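You operate a simulated robot arm through the tools that you are given. There is no shell and no other tool. Be economical: measure what you need, move in short steps, check, and stop when the job is done.

Carry out the task below with a simulated robot arm. There is one attempt and no reset: what you move stays moved.

TASK
Put the red tape roller and the blue glass cloth on the paper tray.
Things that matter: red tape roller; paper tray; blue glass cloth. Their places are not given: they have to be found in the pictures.

It is judged by the outcome, as a careful person would: the job done as asked, and still so three seconds after it is handed in. It fails if anything else is knocked over, pushed out of place, dropped, spilled or broken.

THE ROBOT
A 6-joint arm with a two-finger parallel gripper, fixed in place. Base frame: the origin is at the foot of the arm, x ahead of it, y to its left, z up; the work surface is at about z = 75. Lengths are in cm, angles in degrees, forces in N, time in s.
With the tool pointing down near the work surface it reaches from about 26 to 68 cm from the base axis. Its first joint turns from -66.0 to 66.0 degrees. Payload 2.9 kg.
Tool frame: the origin (TCP) lies between the finger pads and is the grasp point; the fingertips stand 3 cm ahead of it; z points along the fingers, y is the line along which they close. The gripper opens to 11 cm. The fingers are 2 cm wide and 1 cm thick; the gripper's body (4.8 by 11.2 cm) begins 5.5 cm behind the TCP.
Orientation is that of the tool frame in the base frame, as a unit quaternion [w, x, y, z]. With the fingers straight down and closing along the base's y, the tool's x points along the base's -x, its y along +y and its z along -z.

THE INTERFACE
- The arm moves only by the tool servo_tool. Its argument "targets" is a list of rows, each a list of 7 numbers: the shift along the tool's x, y, z in units of 150 mm (1.0 is 150 mm), then the turn, a rotation vector about the tool's x, y, z in units of 90 degrees (1.0 is 90 degrees), then the closure in counts, from 0 (fully open) to 255 (shut). In form: [[tx, ty, tz, wx, wy, wz, hand], ...]. A call has 1 to 20 rows; each row is the pose to reach, as a shift and turn from the pose commanded when the call began, along the tool's axes at that moment. A call with a number of a shift or a turn outside -1 to 1 is refused whole. A row lasts 0.2 s, in which the tool goes at most 5 cm and 8.6 degrees; a call with a longer step from one row to the next is refused whole, and so is a gripper value outside its range. A pose out of reach is approached as far as the arm can. The call stops where the force on the tool passes 40 N (or 10 N more than at its start, if that is more) or the arm is blocked; 0.2 s more then pass. The fingers move at their own pace (about 10.8 cm/s each) and stop on an object; they squeeze with about 41 N. The grip force told is the motor's: it shows also when the fingers shut on nothing. Time passes only in rows, and 0.2 s behind the last, so rows that repeat a pose let the fingers close. It gives the time, the measured TCP pose, the force on the tool (base axes), the opening and the grip force at its end, in the units of the frame above (readings bear some noise).
- Cameras (640 x 400 px; columns grow to the right, rows downward): "scene" is fixed at [7.14, 42.71, 138.41]; the picture's right is [-0.82, -0.58, 0.00], its down [-0.33, 0.47, -0.82] and it looks along [0.47, -0.67, -0.58] (base axes); focal length 324 px, centre (320, 200). "wrist" rides on the gripper at [-3.6, 0, -5.7] in the tool frame; the picture's right is [0.00, -1.00, 0.00], its down [0.97, 0.00, -0.24] and it looks along [0.24, 0.00, 0.97] (tool axes); focal length 218 px, centre (320, 200).
- camera(camera): a new picture of that camera. No time passes.
- pixel_to_xyz(camera, pixels): for up to 12 pixels [column, row] of the newest picture of that camera ("zoom" is the newest enlarged one), the place [x, y, z] in the base frame of the surface seen there, good to about 0.2 cm. No time passes.
- enlarge(camera, box): a new picture of the part [left, top, right, bottom] of that camera's present view, enlarged. No time passes.
- job_done(): hands the job in; it is judged then, once.

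Work in short steps. Measure before you move; look again where a grasp or a placing could have gone wrong, and mend it. You have 60 turns and 30 pictures in all, the two below and enlarged ones among them. Open the gripper and draw the arm clear of the work before you hand the job in, unless the task says otherwise; then end with one line.

The tools are called after "Emit:" as name(argument=value, ...) on one line, values as JSON. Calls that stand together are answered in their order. servo_tool: Moves the arm, as the interface text tells. Its arguments: {"type":"object","properties":{"targets":{"type":"array","items":{"type":"array","items":{"type":"number"}}}},"required":["targets"]} The other tools are called the same way: camera (camera) takes a picture; pixel_to_xyz (camera, pixels) gives the place of the surface under pixels of a picture; enlarge (camera, box) takes an enlarged picture of a part of a camera's view; job_done () hands the job in.

At the start:

```text
t: 0.0
ee_pos: [41.75, -6.17, 102.78]
tcp_rot: [-0.001, 0.001, 1.0, 0.001]
contact_force: [0.3, 0.3, -0.3]
gripper_width: 11.01
finger_force: 0.2
```

scene: 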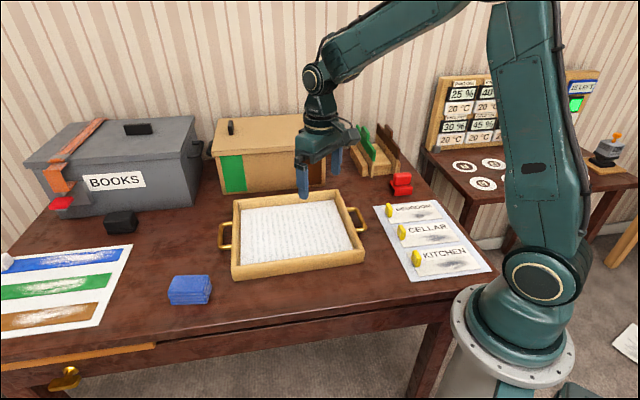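
wrist: 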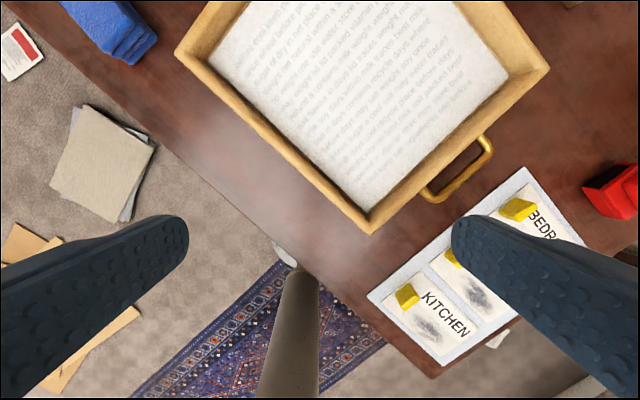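

The scene shows a blue item at (190,290), and red items at (401,184) and (62,203). I enlarge both areas to tell what each one is.

Emit:
enlarge(camera="scene", box=[340, 110, 500, 210])

Emit:
enlarge(camera="scene", box=[0, 110, 240, 310])

Emit:
pixel_to_xyz(camera="scene", pixels=[[400, 180], [401, 192], [170, 282], [208, 280], [190, 278], [190, 300], [62, 203], [290, 235], [238, 200], [335, 194], [360, 262], [236, 275]])

```text
4.00 times, centred on (420, 160) of scene
```

zoom: 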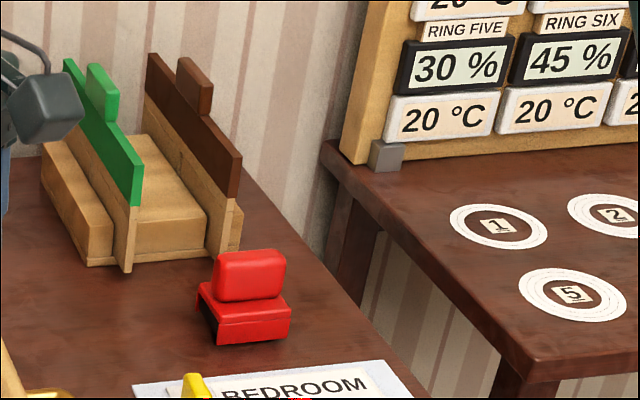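

```text
2.00 times, centred on (120, 210) of scene
```

zoom: 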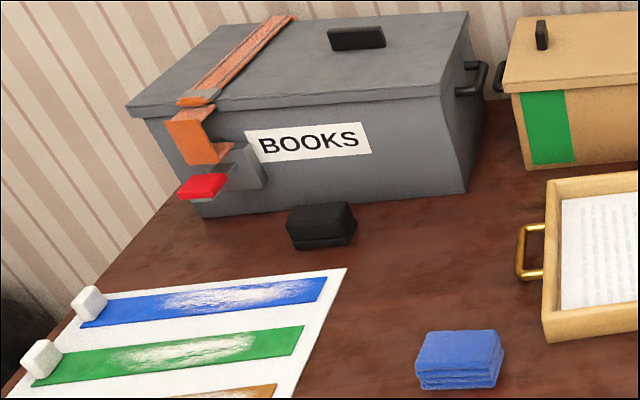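

```text
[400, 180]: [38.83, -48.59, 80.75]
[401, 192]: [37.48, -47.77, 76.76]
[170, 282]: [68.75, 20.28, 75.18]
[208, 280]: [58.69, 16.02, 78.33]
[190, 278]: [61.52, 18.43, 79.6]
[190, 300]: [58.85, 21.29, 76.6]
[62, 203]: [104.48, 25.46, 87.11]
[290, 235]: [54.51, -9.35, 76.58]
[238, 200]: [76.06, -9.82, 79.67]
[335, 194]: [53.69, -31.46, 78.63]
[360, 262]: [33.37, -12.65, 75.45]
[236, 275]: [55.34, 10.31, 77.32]
```

The red two-part object at about (38,-48) is the tape roller, since the other red item is a latch on the box. The blue cloth is at about (61,19). The tray's centre is about (54.5,-10), with its sides at 45°. I go high over the cloth first for a close look.

Emit:
servo_tool(targets=[[-0.2, 0.2, 0, 0, 0, 0, 0], [-0.4, 0.4, 0, 0, 0, 0, 0], [-0.6, 0.6, 0, 0, 0, 0, 0], [-0.8, 0.8, 0, 0, 0, 0, 0], [-1, 1, 0, 0, 0, 0, 0]])

Emit:
servo_tool(targets=[[-0.1, 0.25, 0, 0, 0, 0, 0], [-0.2, 0.5, 0.1, 0, 0, 0, 0], [-0.2, 0.65, 0.3, 0, 0, 0, 0]])

Emit:
camera(camera="wrist")

```text
t: 1.2
ee_pos: [56.98, 8.83, 102.62]
tcp_rot: [0.0, 0.001, 1.0, 0.001]
contact_force: [-0.2, 0.4, 0.2]
gripper_width: 10.99
finger_force: 0.0
```

```text
t: 2.0
ee_pos: [59.77, 18.34, 98.06]
tcp_rot: [0.001, 0.001, 1.0, 0.001]
contact_force: [-0.6, -0.1, 0.7]
gripper_width: 11.0
finger_force: 0.1
```

```text
25 pictures are left
```

wrist: 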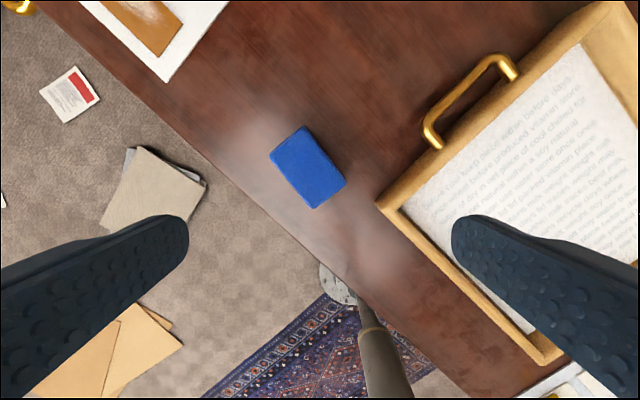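

The cloth is a block centred near (308,167) in the wrist picture. I measure its corners.

Emit:
pixel_to_xyz(camera="wrist", pixels=[[272, 156], [304, 128], [344, 184], [314, 206], [308, 167], [380, 205], [545, 360], [420, 205], [560, 120], [500, 200], [590, 10], [350, 215]])

```text
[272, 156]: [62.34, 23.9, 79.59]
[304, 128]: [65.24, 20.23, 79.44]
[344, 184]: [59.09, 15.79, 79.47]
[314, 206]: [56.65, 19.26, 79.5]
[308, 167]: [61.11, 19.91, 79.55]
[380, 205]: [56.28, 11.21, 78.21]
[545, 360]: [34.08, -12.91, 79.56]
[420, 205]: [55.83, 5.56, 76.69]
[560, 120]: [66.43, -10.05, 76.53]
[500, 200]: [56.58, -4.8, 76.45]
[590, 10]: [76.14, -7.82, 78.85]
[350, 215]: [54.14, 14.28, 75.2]
```

The cloth's centre is (60.9,19.8), its top is at 79.5, and its short side (4.7) lies along (-0.62,0.78). I turn −38.5° about tool z and go down to z≈85.

Emit:
servo_tool(targets=[[-0.03, 0.04, 0.1, 0, 0, -0.09, 0], [-0.06, 0.08, 0.3, 0, 0, -0.18, 0], [-0.077, 0.097, 0.5, 0, 0, -0.27, 0], [-0.077, 0.097, 0.7, 0, 0, -0.36, 0], [-0.077, 0.097, 0.87, 0, 0, -0.428, 0], [-0.077, 0.097, 0.87, 0, 0, -0.428, 0]])

Emit:
camera(camera="wrist")

```text
t: 3.4
ee_pos: [60.93, 20.08, 84.95]
tcp_rot: [0.0, -0.33, 0.944, 0.001]
contact_force: [0.0, -0.9, -0.2]
gripper_width: 11.02
finger_force: 0.1
```

```text
24 pictures are left
```

wrist: 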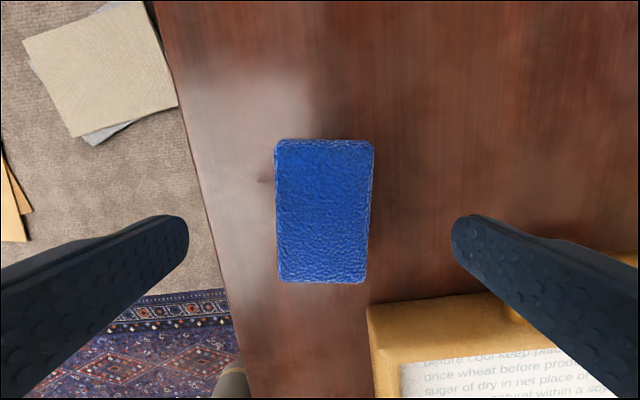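

The cloth is centred and aligned at (323,210). I go down 6.4 cm and close.

Emit:
servo_tool(targets=[[0, 0, 0.15, 0, 0, 0, 0], [0, 0, 0.3, 0, 0, 0, 0], [0, 0, 0.425, 0, 0, 0, 0], [0, 0, 0.425, 0, 0, 0, 0], [0, 0, 0.425, 0, 0, 0, 255], [0, 0, 0.425, 0, 0, 0, 255], [0, 0, 0.425, 0, 0, 0, 255], [0, 0, 0.425, 0, 0, 0, 255]])

```text
t: 5.2
ee_pos: [61.01, 20.28, 78.71]
tcp_rot: [0.0, -0.33, 0.944, 0.001]
contact_force: [-0.1, -0.5, 0.4]
gripper_width: 5.43
finger_force: 40.6
```

Gripped, with the opening at 5.4. I lift it and carry it over the tray to about (58.5,-5.5).

Emit:
servo_tool(targets=[[0, 0, -0.2, 0, 0, 0, 255], [0, 0, -0.4, 0, 0, 0, 255], [0, 0, -0.6, 0, 0, 0, 255], [0.15, -0.155, -0.65, 0, 0, 0, 255], [0.3, -0.31, -0.65, 0, 0, 0, 255], [0.45, -0.465, -0.65, 0, 0, 0, 255], [0.6, -0.62, -0.65, 0, 0, 0, 255], [0.6, -0.62, -0.65, 0, 0, 0, 255]])

Emit:
servo_tool(targets=[[0.15, -0.155, 0, 0, 0, 0, 255], [0.3, -0.31, 0, 0, 0, 0, 255], [0.45, -0.465, 0, 0, 0, 0, 255], [0.6, -0.62, 0, 0, 0, 0, 255], [0.6, -0.62, 0, 0, 0, 0, 255]])

Emit:
camera(camera="wrist")

Emit:
camera(camera="scene")

```text
t: 7.0
ee_pos: [59.69, 7.12, 88.28]
tcp_rot: [0.0, -0.33, 0.944, 0.001]
contact_force: [-0.9, 0.3, -1.6]
gripper_width: 5.4
finger_force: 40.9
```

```text
t: 8.2
ee_pos: [58.28, -5.66, 88.32]
tcp_rot: [0.0, -0.33, 0.944, 0.001]
contact_force: [-0.7, 0.3, 0.1]
gripper_width: 5.41
finger_force: 41.1
```

```text
23 pictures are left
```

wrist: 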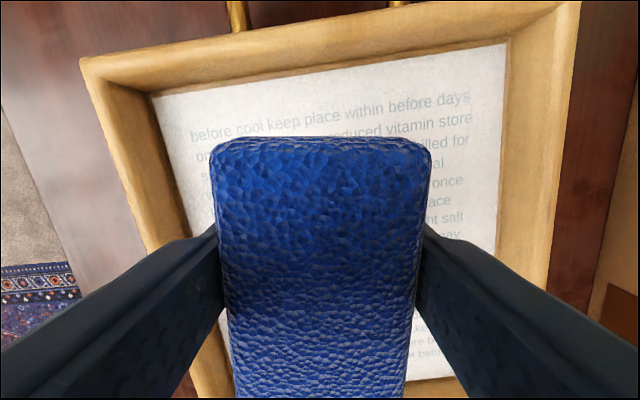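

```text
22 pictures are left
```

scene: 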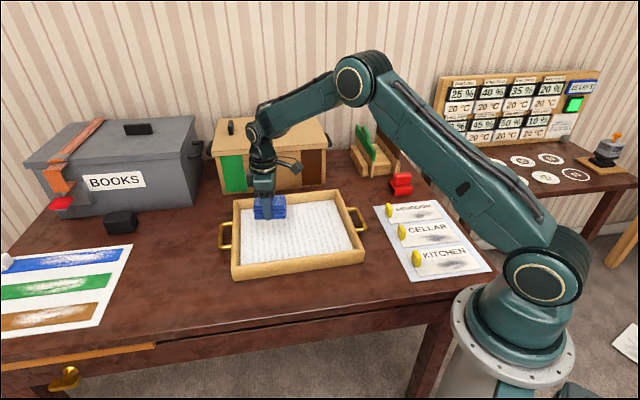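

The cloth is over the tray and well inside the rims. I lower it to z≈80.3 (paper at 76.5), release gently and lift.

Emit:
servo_tool(targets=[[0, 0, 0.2, 0, 0, 0, 255], [0, 0, 0.4, 0, 0, 0, 255], [0, 0, 0.5, 0, 0, 0, 255], [0, 0, 0.53, 0, 0, 0, 255], [0, 0, 0.53, 0, 0, 0, 255]])

Emit:
servo_tool(targets=[[0, 0, 0, 0, 0, 0, 60], [0, 0, 0, 0, 0, 0, 60], [0, 0, 0, 0, 0, 0, 60], [0, 0, -0.2, 0, 0, 0, 60], [0, 0, -0.5, 0, 0, 0, 0], [0, 0, -0.8, 0, 0, 0, 0], [0, 0, -1.0, 0, 0, 0, 0]])

Emit:
camera(camera="wrist")

```text
t: 9.4
ee_pos: [58.25, -5.94, 80.57]
tcp_rot: [0.0, -0.33, 0.944, 0.001]
contact_force: [-0.3, 0.2, -0.7]
gripper_width: 5.42
finger_force: 41.2
```

```text
t: 11.0
ee_pos: [58.02, -5.72, 95.46]
tcp_rot: [0.0, -0.33, 0.944, 0.001]
contact_force: [0.6, 0.4, -0.7]
gripper_width: 10.99
finger_force: 0.1
```

```text
21 pictures are left
```

wrist: 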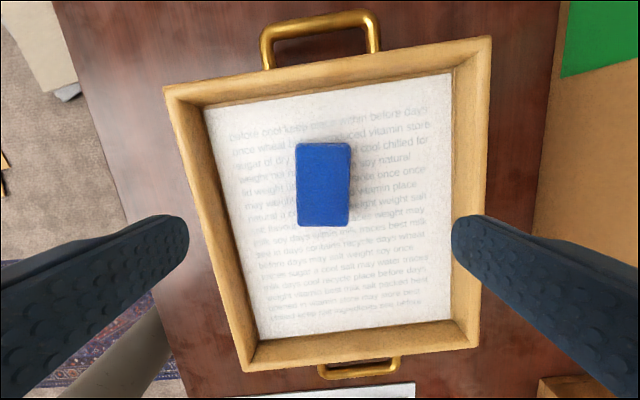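

The cloth lies flat in the tray. Next I go to the red roller at about (38.5,-48), staying high and keeping this orientation for now.

Emit:
servo_tool(targets=[[0.2, -0.1, -0.1, 0, 0, 0, 0], [0.4, -0.2, -0.2, 0, 0, 0, 0], [0.6, -0.3, -0.2, 0, 0, 0, 0], [0.8, -0.4, -0.2, 0, 0, 0, 0]])

Emit:
servo_tool(targets=[[0.2, -0.1, 0, 0, 0, 0, 0], [0.4, -0.2, 0, 0, 0, 0, 0], [0.6, -0.3, 0, 0, 0, 0, 0], [0.8, -0.4, 0, 0, 0, 0, 0]])

Emit:
servo_tool(targets=[[0.2, -0.1, 0, 0, 0, 0, 0], [0.4, -0.2, 0, 0, 0, 0, 0], [0.6, -0.3, 0, 0, 0, 0, 0], [0.6, -0.3, 0, 0, 0, 0, 0]])

Emit:
camera(camera="wrist")

```text
t: 12.0
ee_pos: [52.76, -17.63, 98.45]
tcp_rot: [0.0, -0.329, 0.944, 0.0]
contact_force: [-0.1, -0.3, -0.1]
gripper_width: 10.98
finger_force: 0.1
```

```text
t: 13.0
ee_pos: [46.94, -30.0, 98.0]
tcp_rot: [0.0, -0.33, 0.944, 0.001]
contact_force: [-0.1, 0.4, 0.7]
gripper_width: 10.99
finger_force: 0.1
```

```text
t: 14.0
ee_pos: [42.56, -39.05, 98.28]
tcp_rot: [0.0, -0.33, 0.944, 0.001]
contact_force: [0.3, 0.7, -0.3]
gripper_width: 10.97
finger_force: 0.1
```

```text
20 pictures are left
```

wrist: 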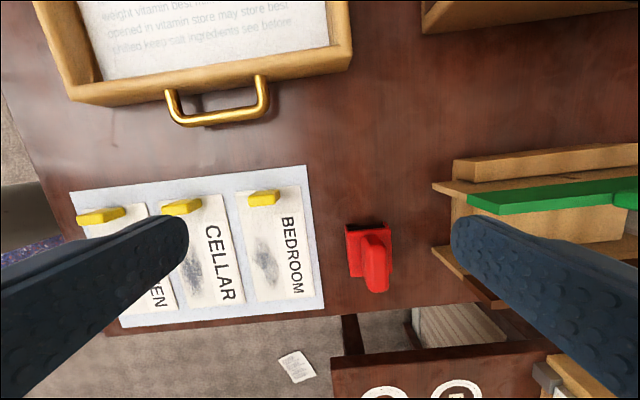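

The roller is at (368,257), near the organizer on the right and the table edge. I enlarge it and measure.

Emit:
enlarge(camera="wrist", box=[300, 200, 460, 300])

Emit:
pixel_to_xyz(camera="wrist", pixels=[[348, 232], [388, 228], [350, 274], [365, 238], [384, 236], [370, 290], [388, 288], [374, 262], [434, 250], [434, 185], [475, 203], [355, 255]])

```text
4.00 times, centred on (380, 250) of wrist
```

zoom: 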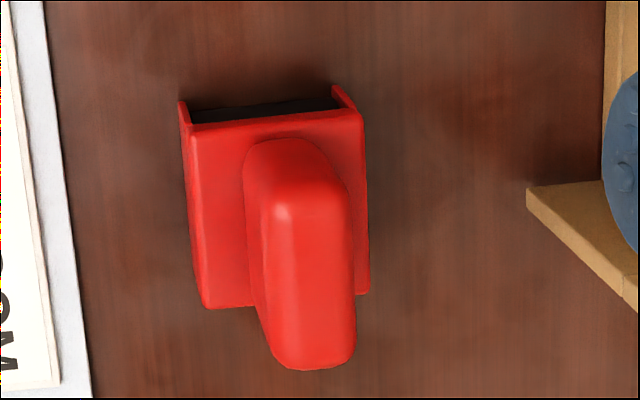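

```text
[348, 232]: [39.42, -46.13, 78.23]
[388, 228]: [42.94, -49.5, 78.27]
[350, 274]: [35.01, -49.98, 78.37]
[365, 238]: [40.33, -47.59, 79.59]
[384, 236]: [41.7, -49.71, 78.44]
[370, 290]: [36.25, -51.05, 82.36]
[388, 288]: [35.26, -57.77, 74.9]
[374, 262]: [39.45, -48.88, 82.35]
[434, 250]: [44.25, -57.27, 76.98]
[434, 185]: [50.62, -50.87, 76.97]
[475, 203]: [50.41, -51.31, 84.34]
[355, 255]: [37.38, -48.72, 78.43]
```

The roller has a base about 4.6 wide with its top at 78.3. On it is a fin-shaped handle about 2 wide, up to z 82.4, that I can grip. I measure the fin more finely.

Emit:
pixel_to_xyz(camera="zoom", pixels=[[268, 215], [295, 215], [340, 215], [278, 260], [345, 260], [280, 345], [350, 345], [310, 360], [290, 150], [200, 145], [355, 125], [210, 300]])

```text
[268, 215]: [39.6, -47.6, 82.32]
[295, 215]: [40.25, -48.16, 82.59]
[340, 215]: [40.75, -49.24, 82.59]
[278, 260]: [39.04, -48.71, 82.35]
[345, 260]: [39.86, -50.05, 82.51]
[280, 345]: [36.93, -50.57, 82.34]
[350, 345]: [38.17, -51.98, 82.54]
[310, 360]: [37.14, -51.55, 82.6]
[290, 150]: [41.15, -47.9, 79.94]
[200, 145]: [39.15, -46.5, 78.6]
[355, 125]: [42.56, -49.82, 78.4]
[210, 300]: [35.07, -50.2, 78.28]
```

The fin's centre is (38.85,-49.8) and its direction is about 45–47°. I turn about 7° more, narrow the opening to 7 cm to stay clear of the organizer, and hover at z≈88.

Emit:
servo_tool(targets=[[0.22, -0.14, 0, 0, 0, -0.04, 93], [0.44, -0.28, 0, 0, 0, -0.077, 93], [0.64, -0.407, 0.1, 0, 0, -0.077, 93], [0.64, -0.407, 0.4, 0, 0, -0.077, 93], [0.64, -0.407, 0.65, 0, 0, -0.077, 93], [0.64, -0.407, 0.65, 0, 0, -0.077, 93]])

Emit:
camera(camera="wrist")

```text
t: 15.4
ee_pos: [39.17, -49.92, 88.65]
tcp_rot: [0.001, -0.386, 0.923, 0.0]
contact_force: [0.3, -0.5, 0.8]
gripper_width: 6.99
finger_force: 0.1
```

```text
18 pictures are left
```

wrist: 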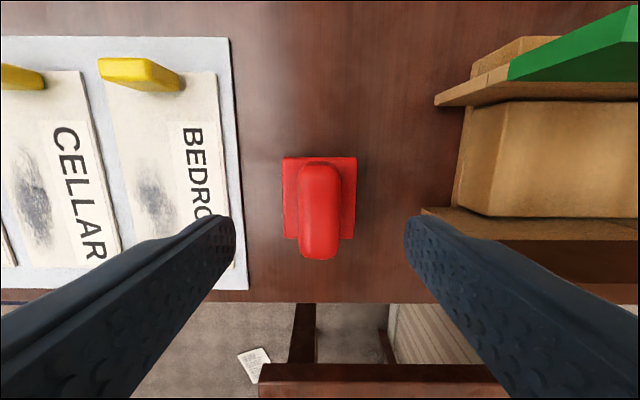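

The fin is centred and aligned at (319,212). I go down 7 cm and close.

Emit:
servo_tool(targets=[[0, 0, 0.15, 0, 0, 0, 93], [0, 0, 0.3, 0, 0, 0, 93], [0, 0, 0.42, 0, 0, 0, 93], [0, 0, 0.47, 0, 0, 0, 93], [0, 0, 0.47, 0, 0, 0, 93], [0, 0, 0.47, 0, 0, 0, 255], [0, 0, 0.47, 0, 0, 0, 255], [0, 0, 0.47, 0, 0, 0, 255], [0, 0, 0.47, 0, 0, 0, 255]])

Emit:
servo_tool(targets=[[0, 0, -0.1, 0, 0, 0, 255], [0, 0, -0.25, 0, 0, 0, 255], [0, 0, -0.45, 0, 0, 0, 255], [0, 0, -0.65, 0, 0, 0, 255], [0, 0, -0.65, 0, 0, 0, 255]])

Emit:
camera(camera="wrist")

```text
t: 17.4
ee_pos: [39.19, -49.98, 81.5]
tcp_rot: [0.0, -0.386, 0.922, 0.002]
contact_force: [0.9, 0.2, -0.4]
gripper_width: 2.57
finger_force: 40.7
```

```text
t: 18.6
ee_pos: [38.78, -50.06, 91.33]
tcp_rot: [0.0, -0.385, 0.923, 0.001]
contact_force: [0.0, -1.0, -0.7]
gripper_width: 2.58
finger_force: 40.7
```

```text
17 pictures are left
```

wrist: 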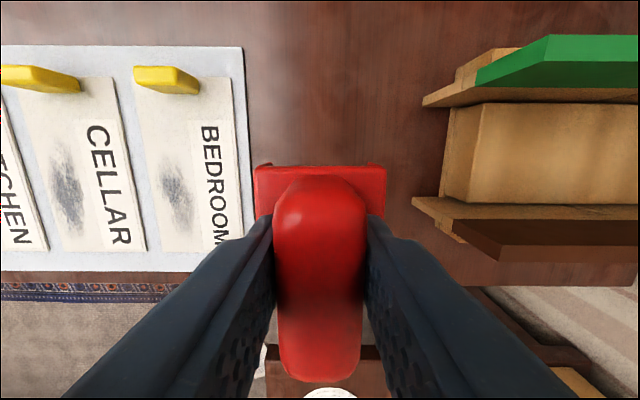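

The roller is held and lifted, with the opening at 2.6. I carry it to about (50.2,-15.6), the free half of the tray.

Emit:
servo_tool(targets=[[-0.18, 0.089, -0.07, 0, 0, 0, 255], [-0.36, 0.178, -0.13, 0, 0, 0, 255], [-0.54, 0.267, -0.13, 0, 0, 0, 255], [-0.723, 0.356, -0.13, 0, 0, 0, 255]])

Emit:
servo_tool(targets=[[-0.18, 0.089, 0, 0, 0, 0, 255], [-0.36, 0.178, 0, 0, 0, 0, 255], [-0.54, 0.267, 0, 0, 0, 0, 255], [-0.723, 0.356, 0, 0, 0, 0, 255]])

Emit:
servo_tool(targets=[[-0.18, 0.089, 0, 0, 0, 0, 255], [-0.36, 0.178, 0, 0, 0, 0, 255], [-0.54, 0.267, 0, 0, 0, 0, 255], [-0.723, 0.356, 0, 0, 0, 0, 255], [-0.723, 0.356, 0, 0, 0, 0, 255]])

Emit:
camera(camera="wrist")

Emit:
camera(camera="scene")

```text
t: 19.6
ee_pos: [42.99, -38.61, 93.24]
tcp_rot: [0.001, -0.386, 0.923, 0.0]
contact_force: [0.3, 0.1, -0.2]
gripper_width: 2.54
finger_force: 40.6
```

```text
t: 20.6
ee_pos: [46.6, -26.9, 93.36]
tcp_rot: [0.001, -0.386, 0.923, 0.0]
contact_force: [0.0, 0.7, -1.2]
gripper_width: 2.56
finger_force: 41.1
```

```text
t: 21.8
ee_pos: [50.64, -15.17, 93.5]
tcp_rot: [0.001, -0.386, 0.922, 0.0]
contact_force: [0.8, 0.0, -1.5]
gripper_width: 2.58
finger_force: 41.3
```

```text
16 pictures are left
```

wrist: 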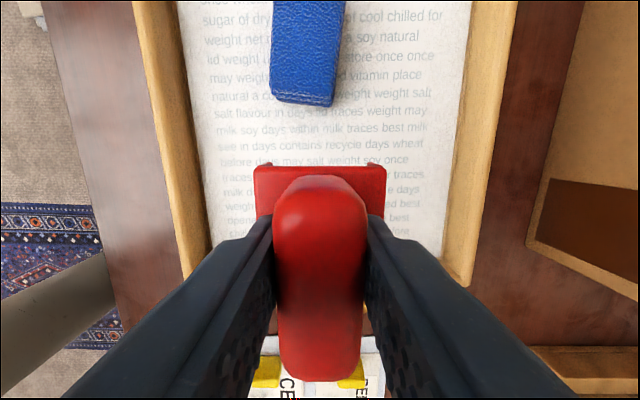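

```text
15 pictures are left
```

scene: 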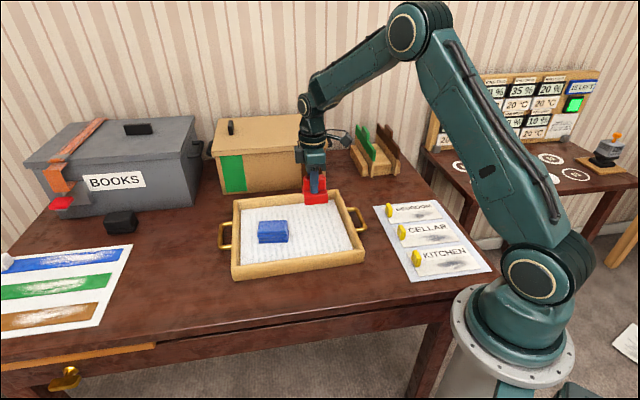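

The roller is above the free half of the tray, about 10 cm inside the near rim. I lower it to z≈83.2, release and lift.

Emit:
servo_tool(targets=[[0, 0, 0.2, 0, 0, 0, 255], [0, 0, 0.4, 0, 0, 0, 255], [0, 0, 0.58, 0, 0, 0, 255], [0, 0, 0.65, 0, 0, 0, 255], [0, 0, 0.69, 0, 0, 0, 255], [0, 0, 0.69, 0, 0, 0, 255]])

Emit:
servo_tool(targets=[[0, 0, 0, 0, 0, 0, 120], [0, 0, 0, 0, 0, 0, 120], [0, 0, 0, 0, 0, 0, 120], [0, 0, -0.2, 0, 0, 0, 120], [0, 0, -0.5, 0, 0, 0, 60], [0, 0, -0.8, 0, 0, 0, 0], [0, 0, -1.0, 0, 0, 0, 0]])

Emit:
camera(camera="wrist")

Emit:
camera(camera="scene")

```text
t: 23.2
ee_pos: [50.56, -15.49, 82.92]
tcp_rot: [0.001, -0.386, 0.922, 0.0]
contact_force: [-1.0, -0.4, -1.5]
gripper_width: 2.56
finger_force: 41.6
```

```text
t: 24.8
ee_pos: [50.37, -14.91, 98.13]
tcp_rot: [-0.001, -0.386, 0.922, 0.0]
contact_force: [0.2, 0.3, 0.0]
gripper_width: 10.99
finger_force: 0.1
```

```text
14 pictures are left
```

wrist: 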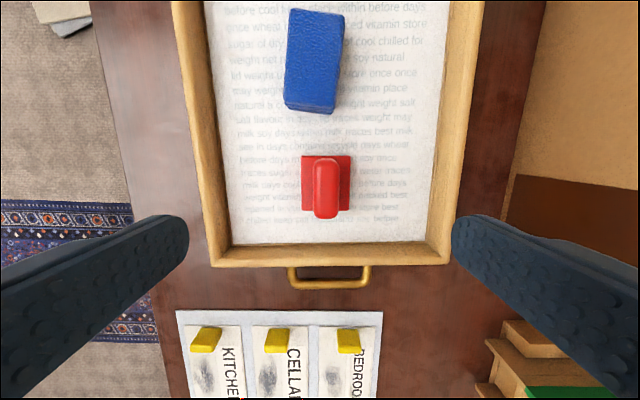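

```text
13 pictures are left
```

scene: 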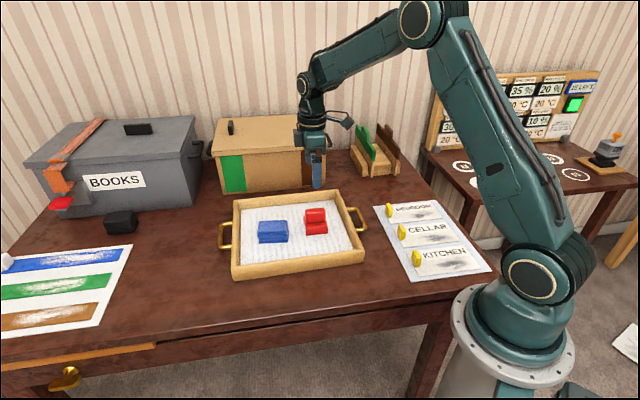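

Both items stand in the tray, upright, with nothing else disturbed. I draw the arm up and clear.

Emit:
servo_tool(targets=[[0.1, 0, -0.2, 0, 0, 0, 0], [0.3, 0, -0.4, 0, 0, 0, 0], [0.5, 0, -0.5, 0, 0, 0, 0], [0.5, 0, -0.5, 0, 0, 0, 0]])

Emit:
job_done()

```text
t: 25.8
ee_pos: [45.22, -20.77, 105.52]
tcp_rot: [0.001, -0.386, 0.923, 0.001]
contact_force: [0.4, -0.2, 0.5]
gripper_width: 11.01
finger_force: 0.1
```

```text
The job is handed in.
```

The red tape roller and the blue glass cloth are both on the paper tray, nothing else was moved, and the arm is drawn clear with the gripper open.
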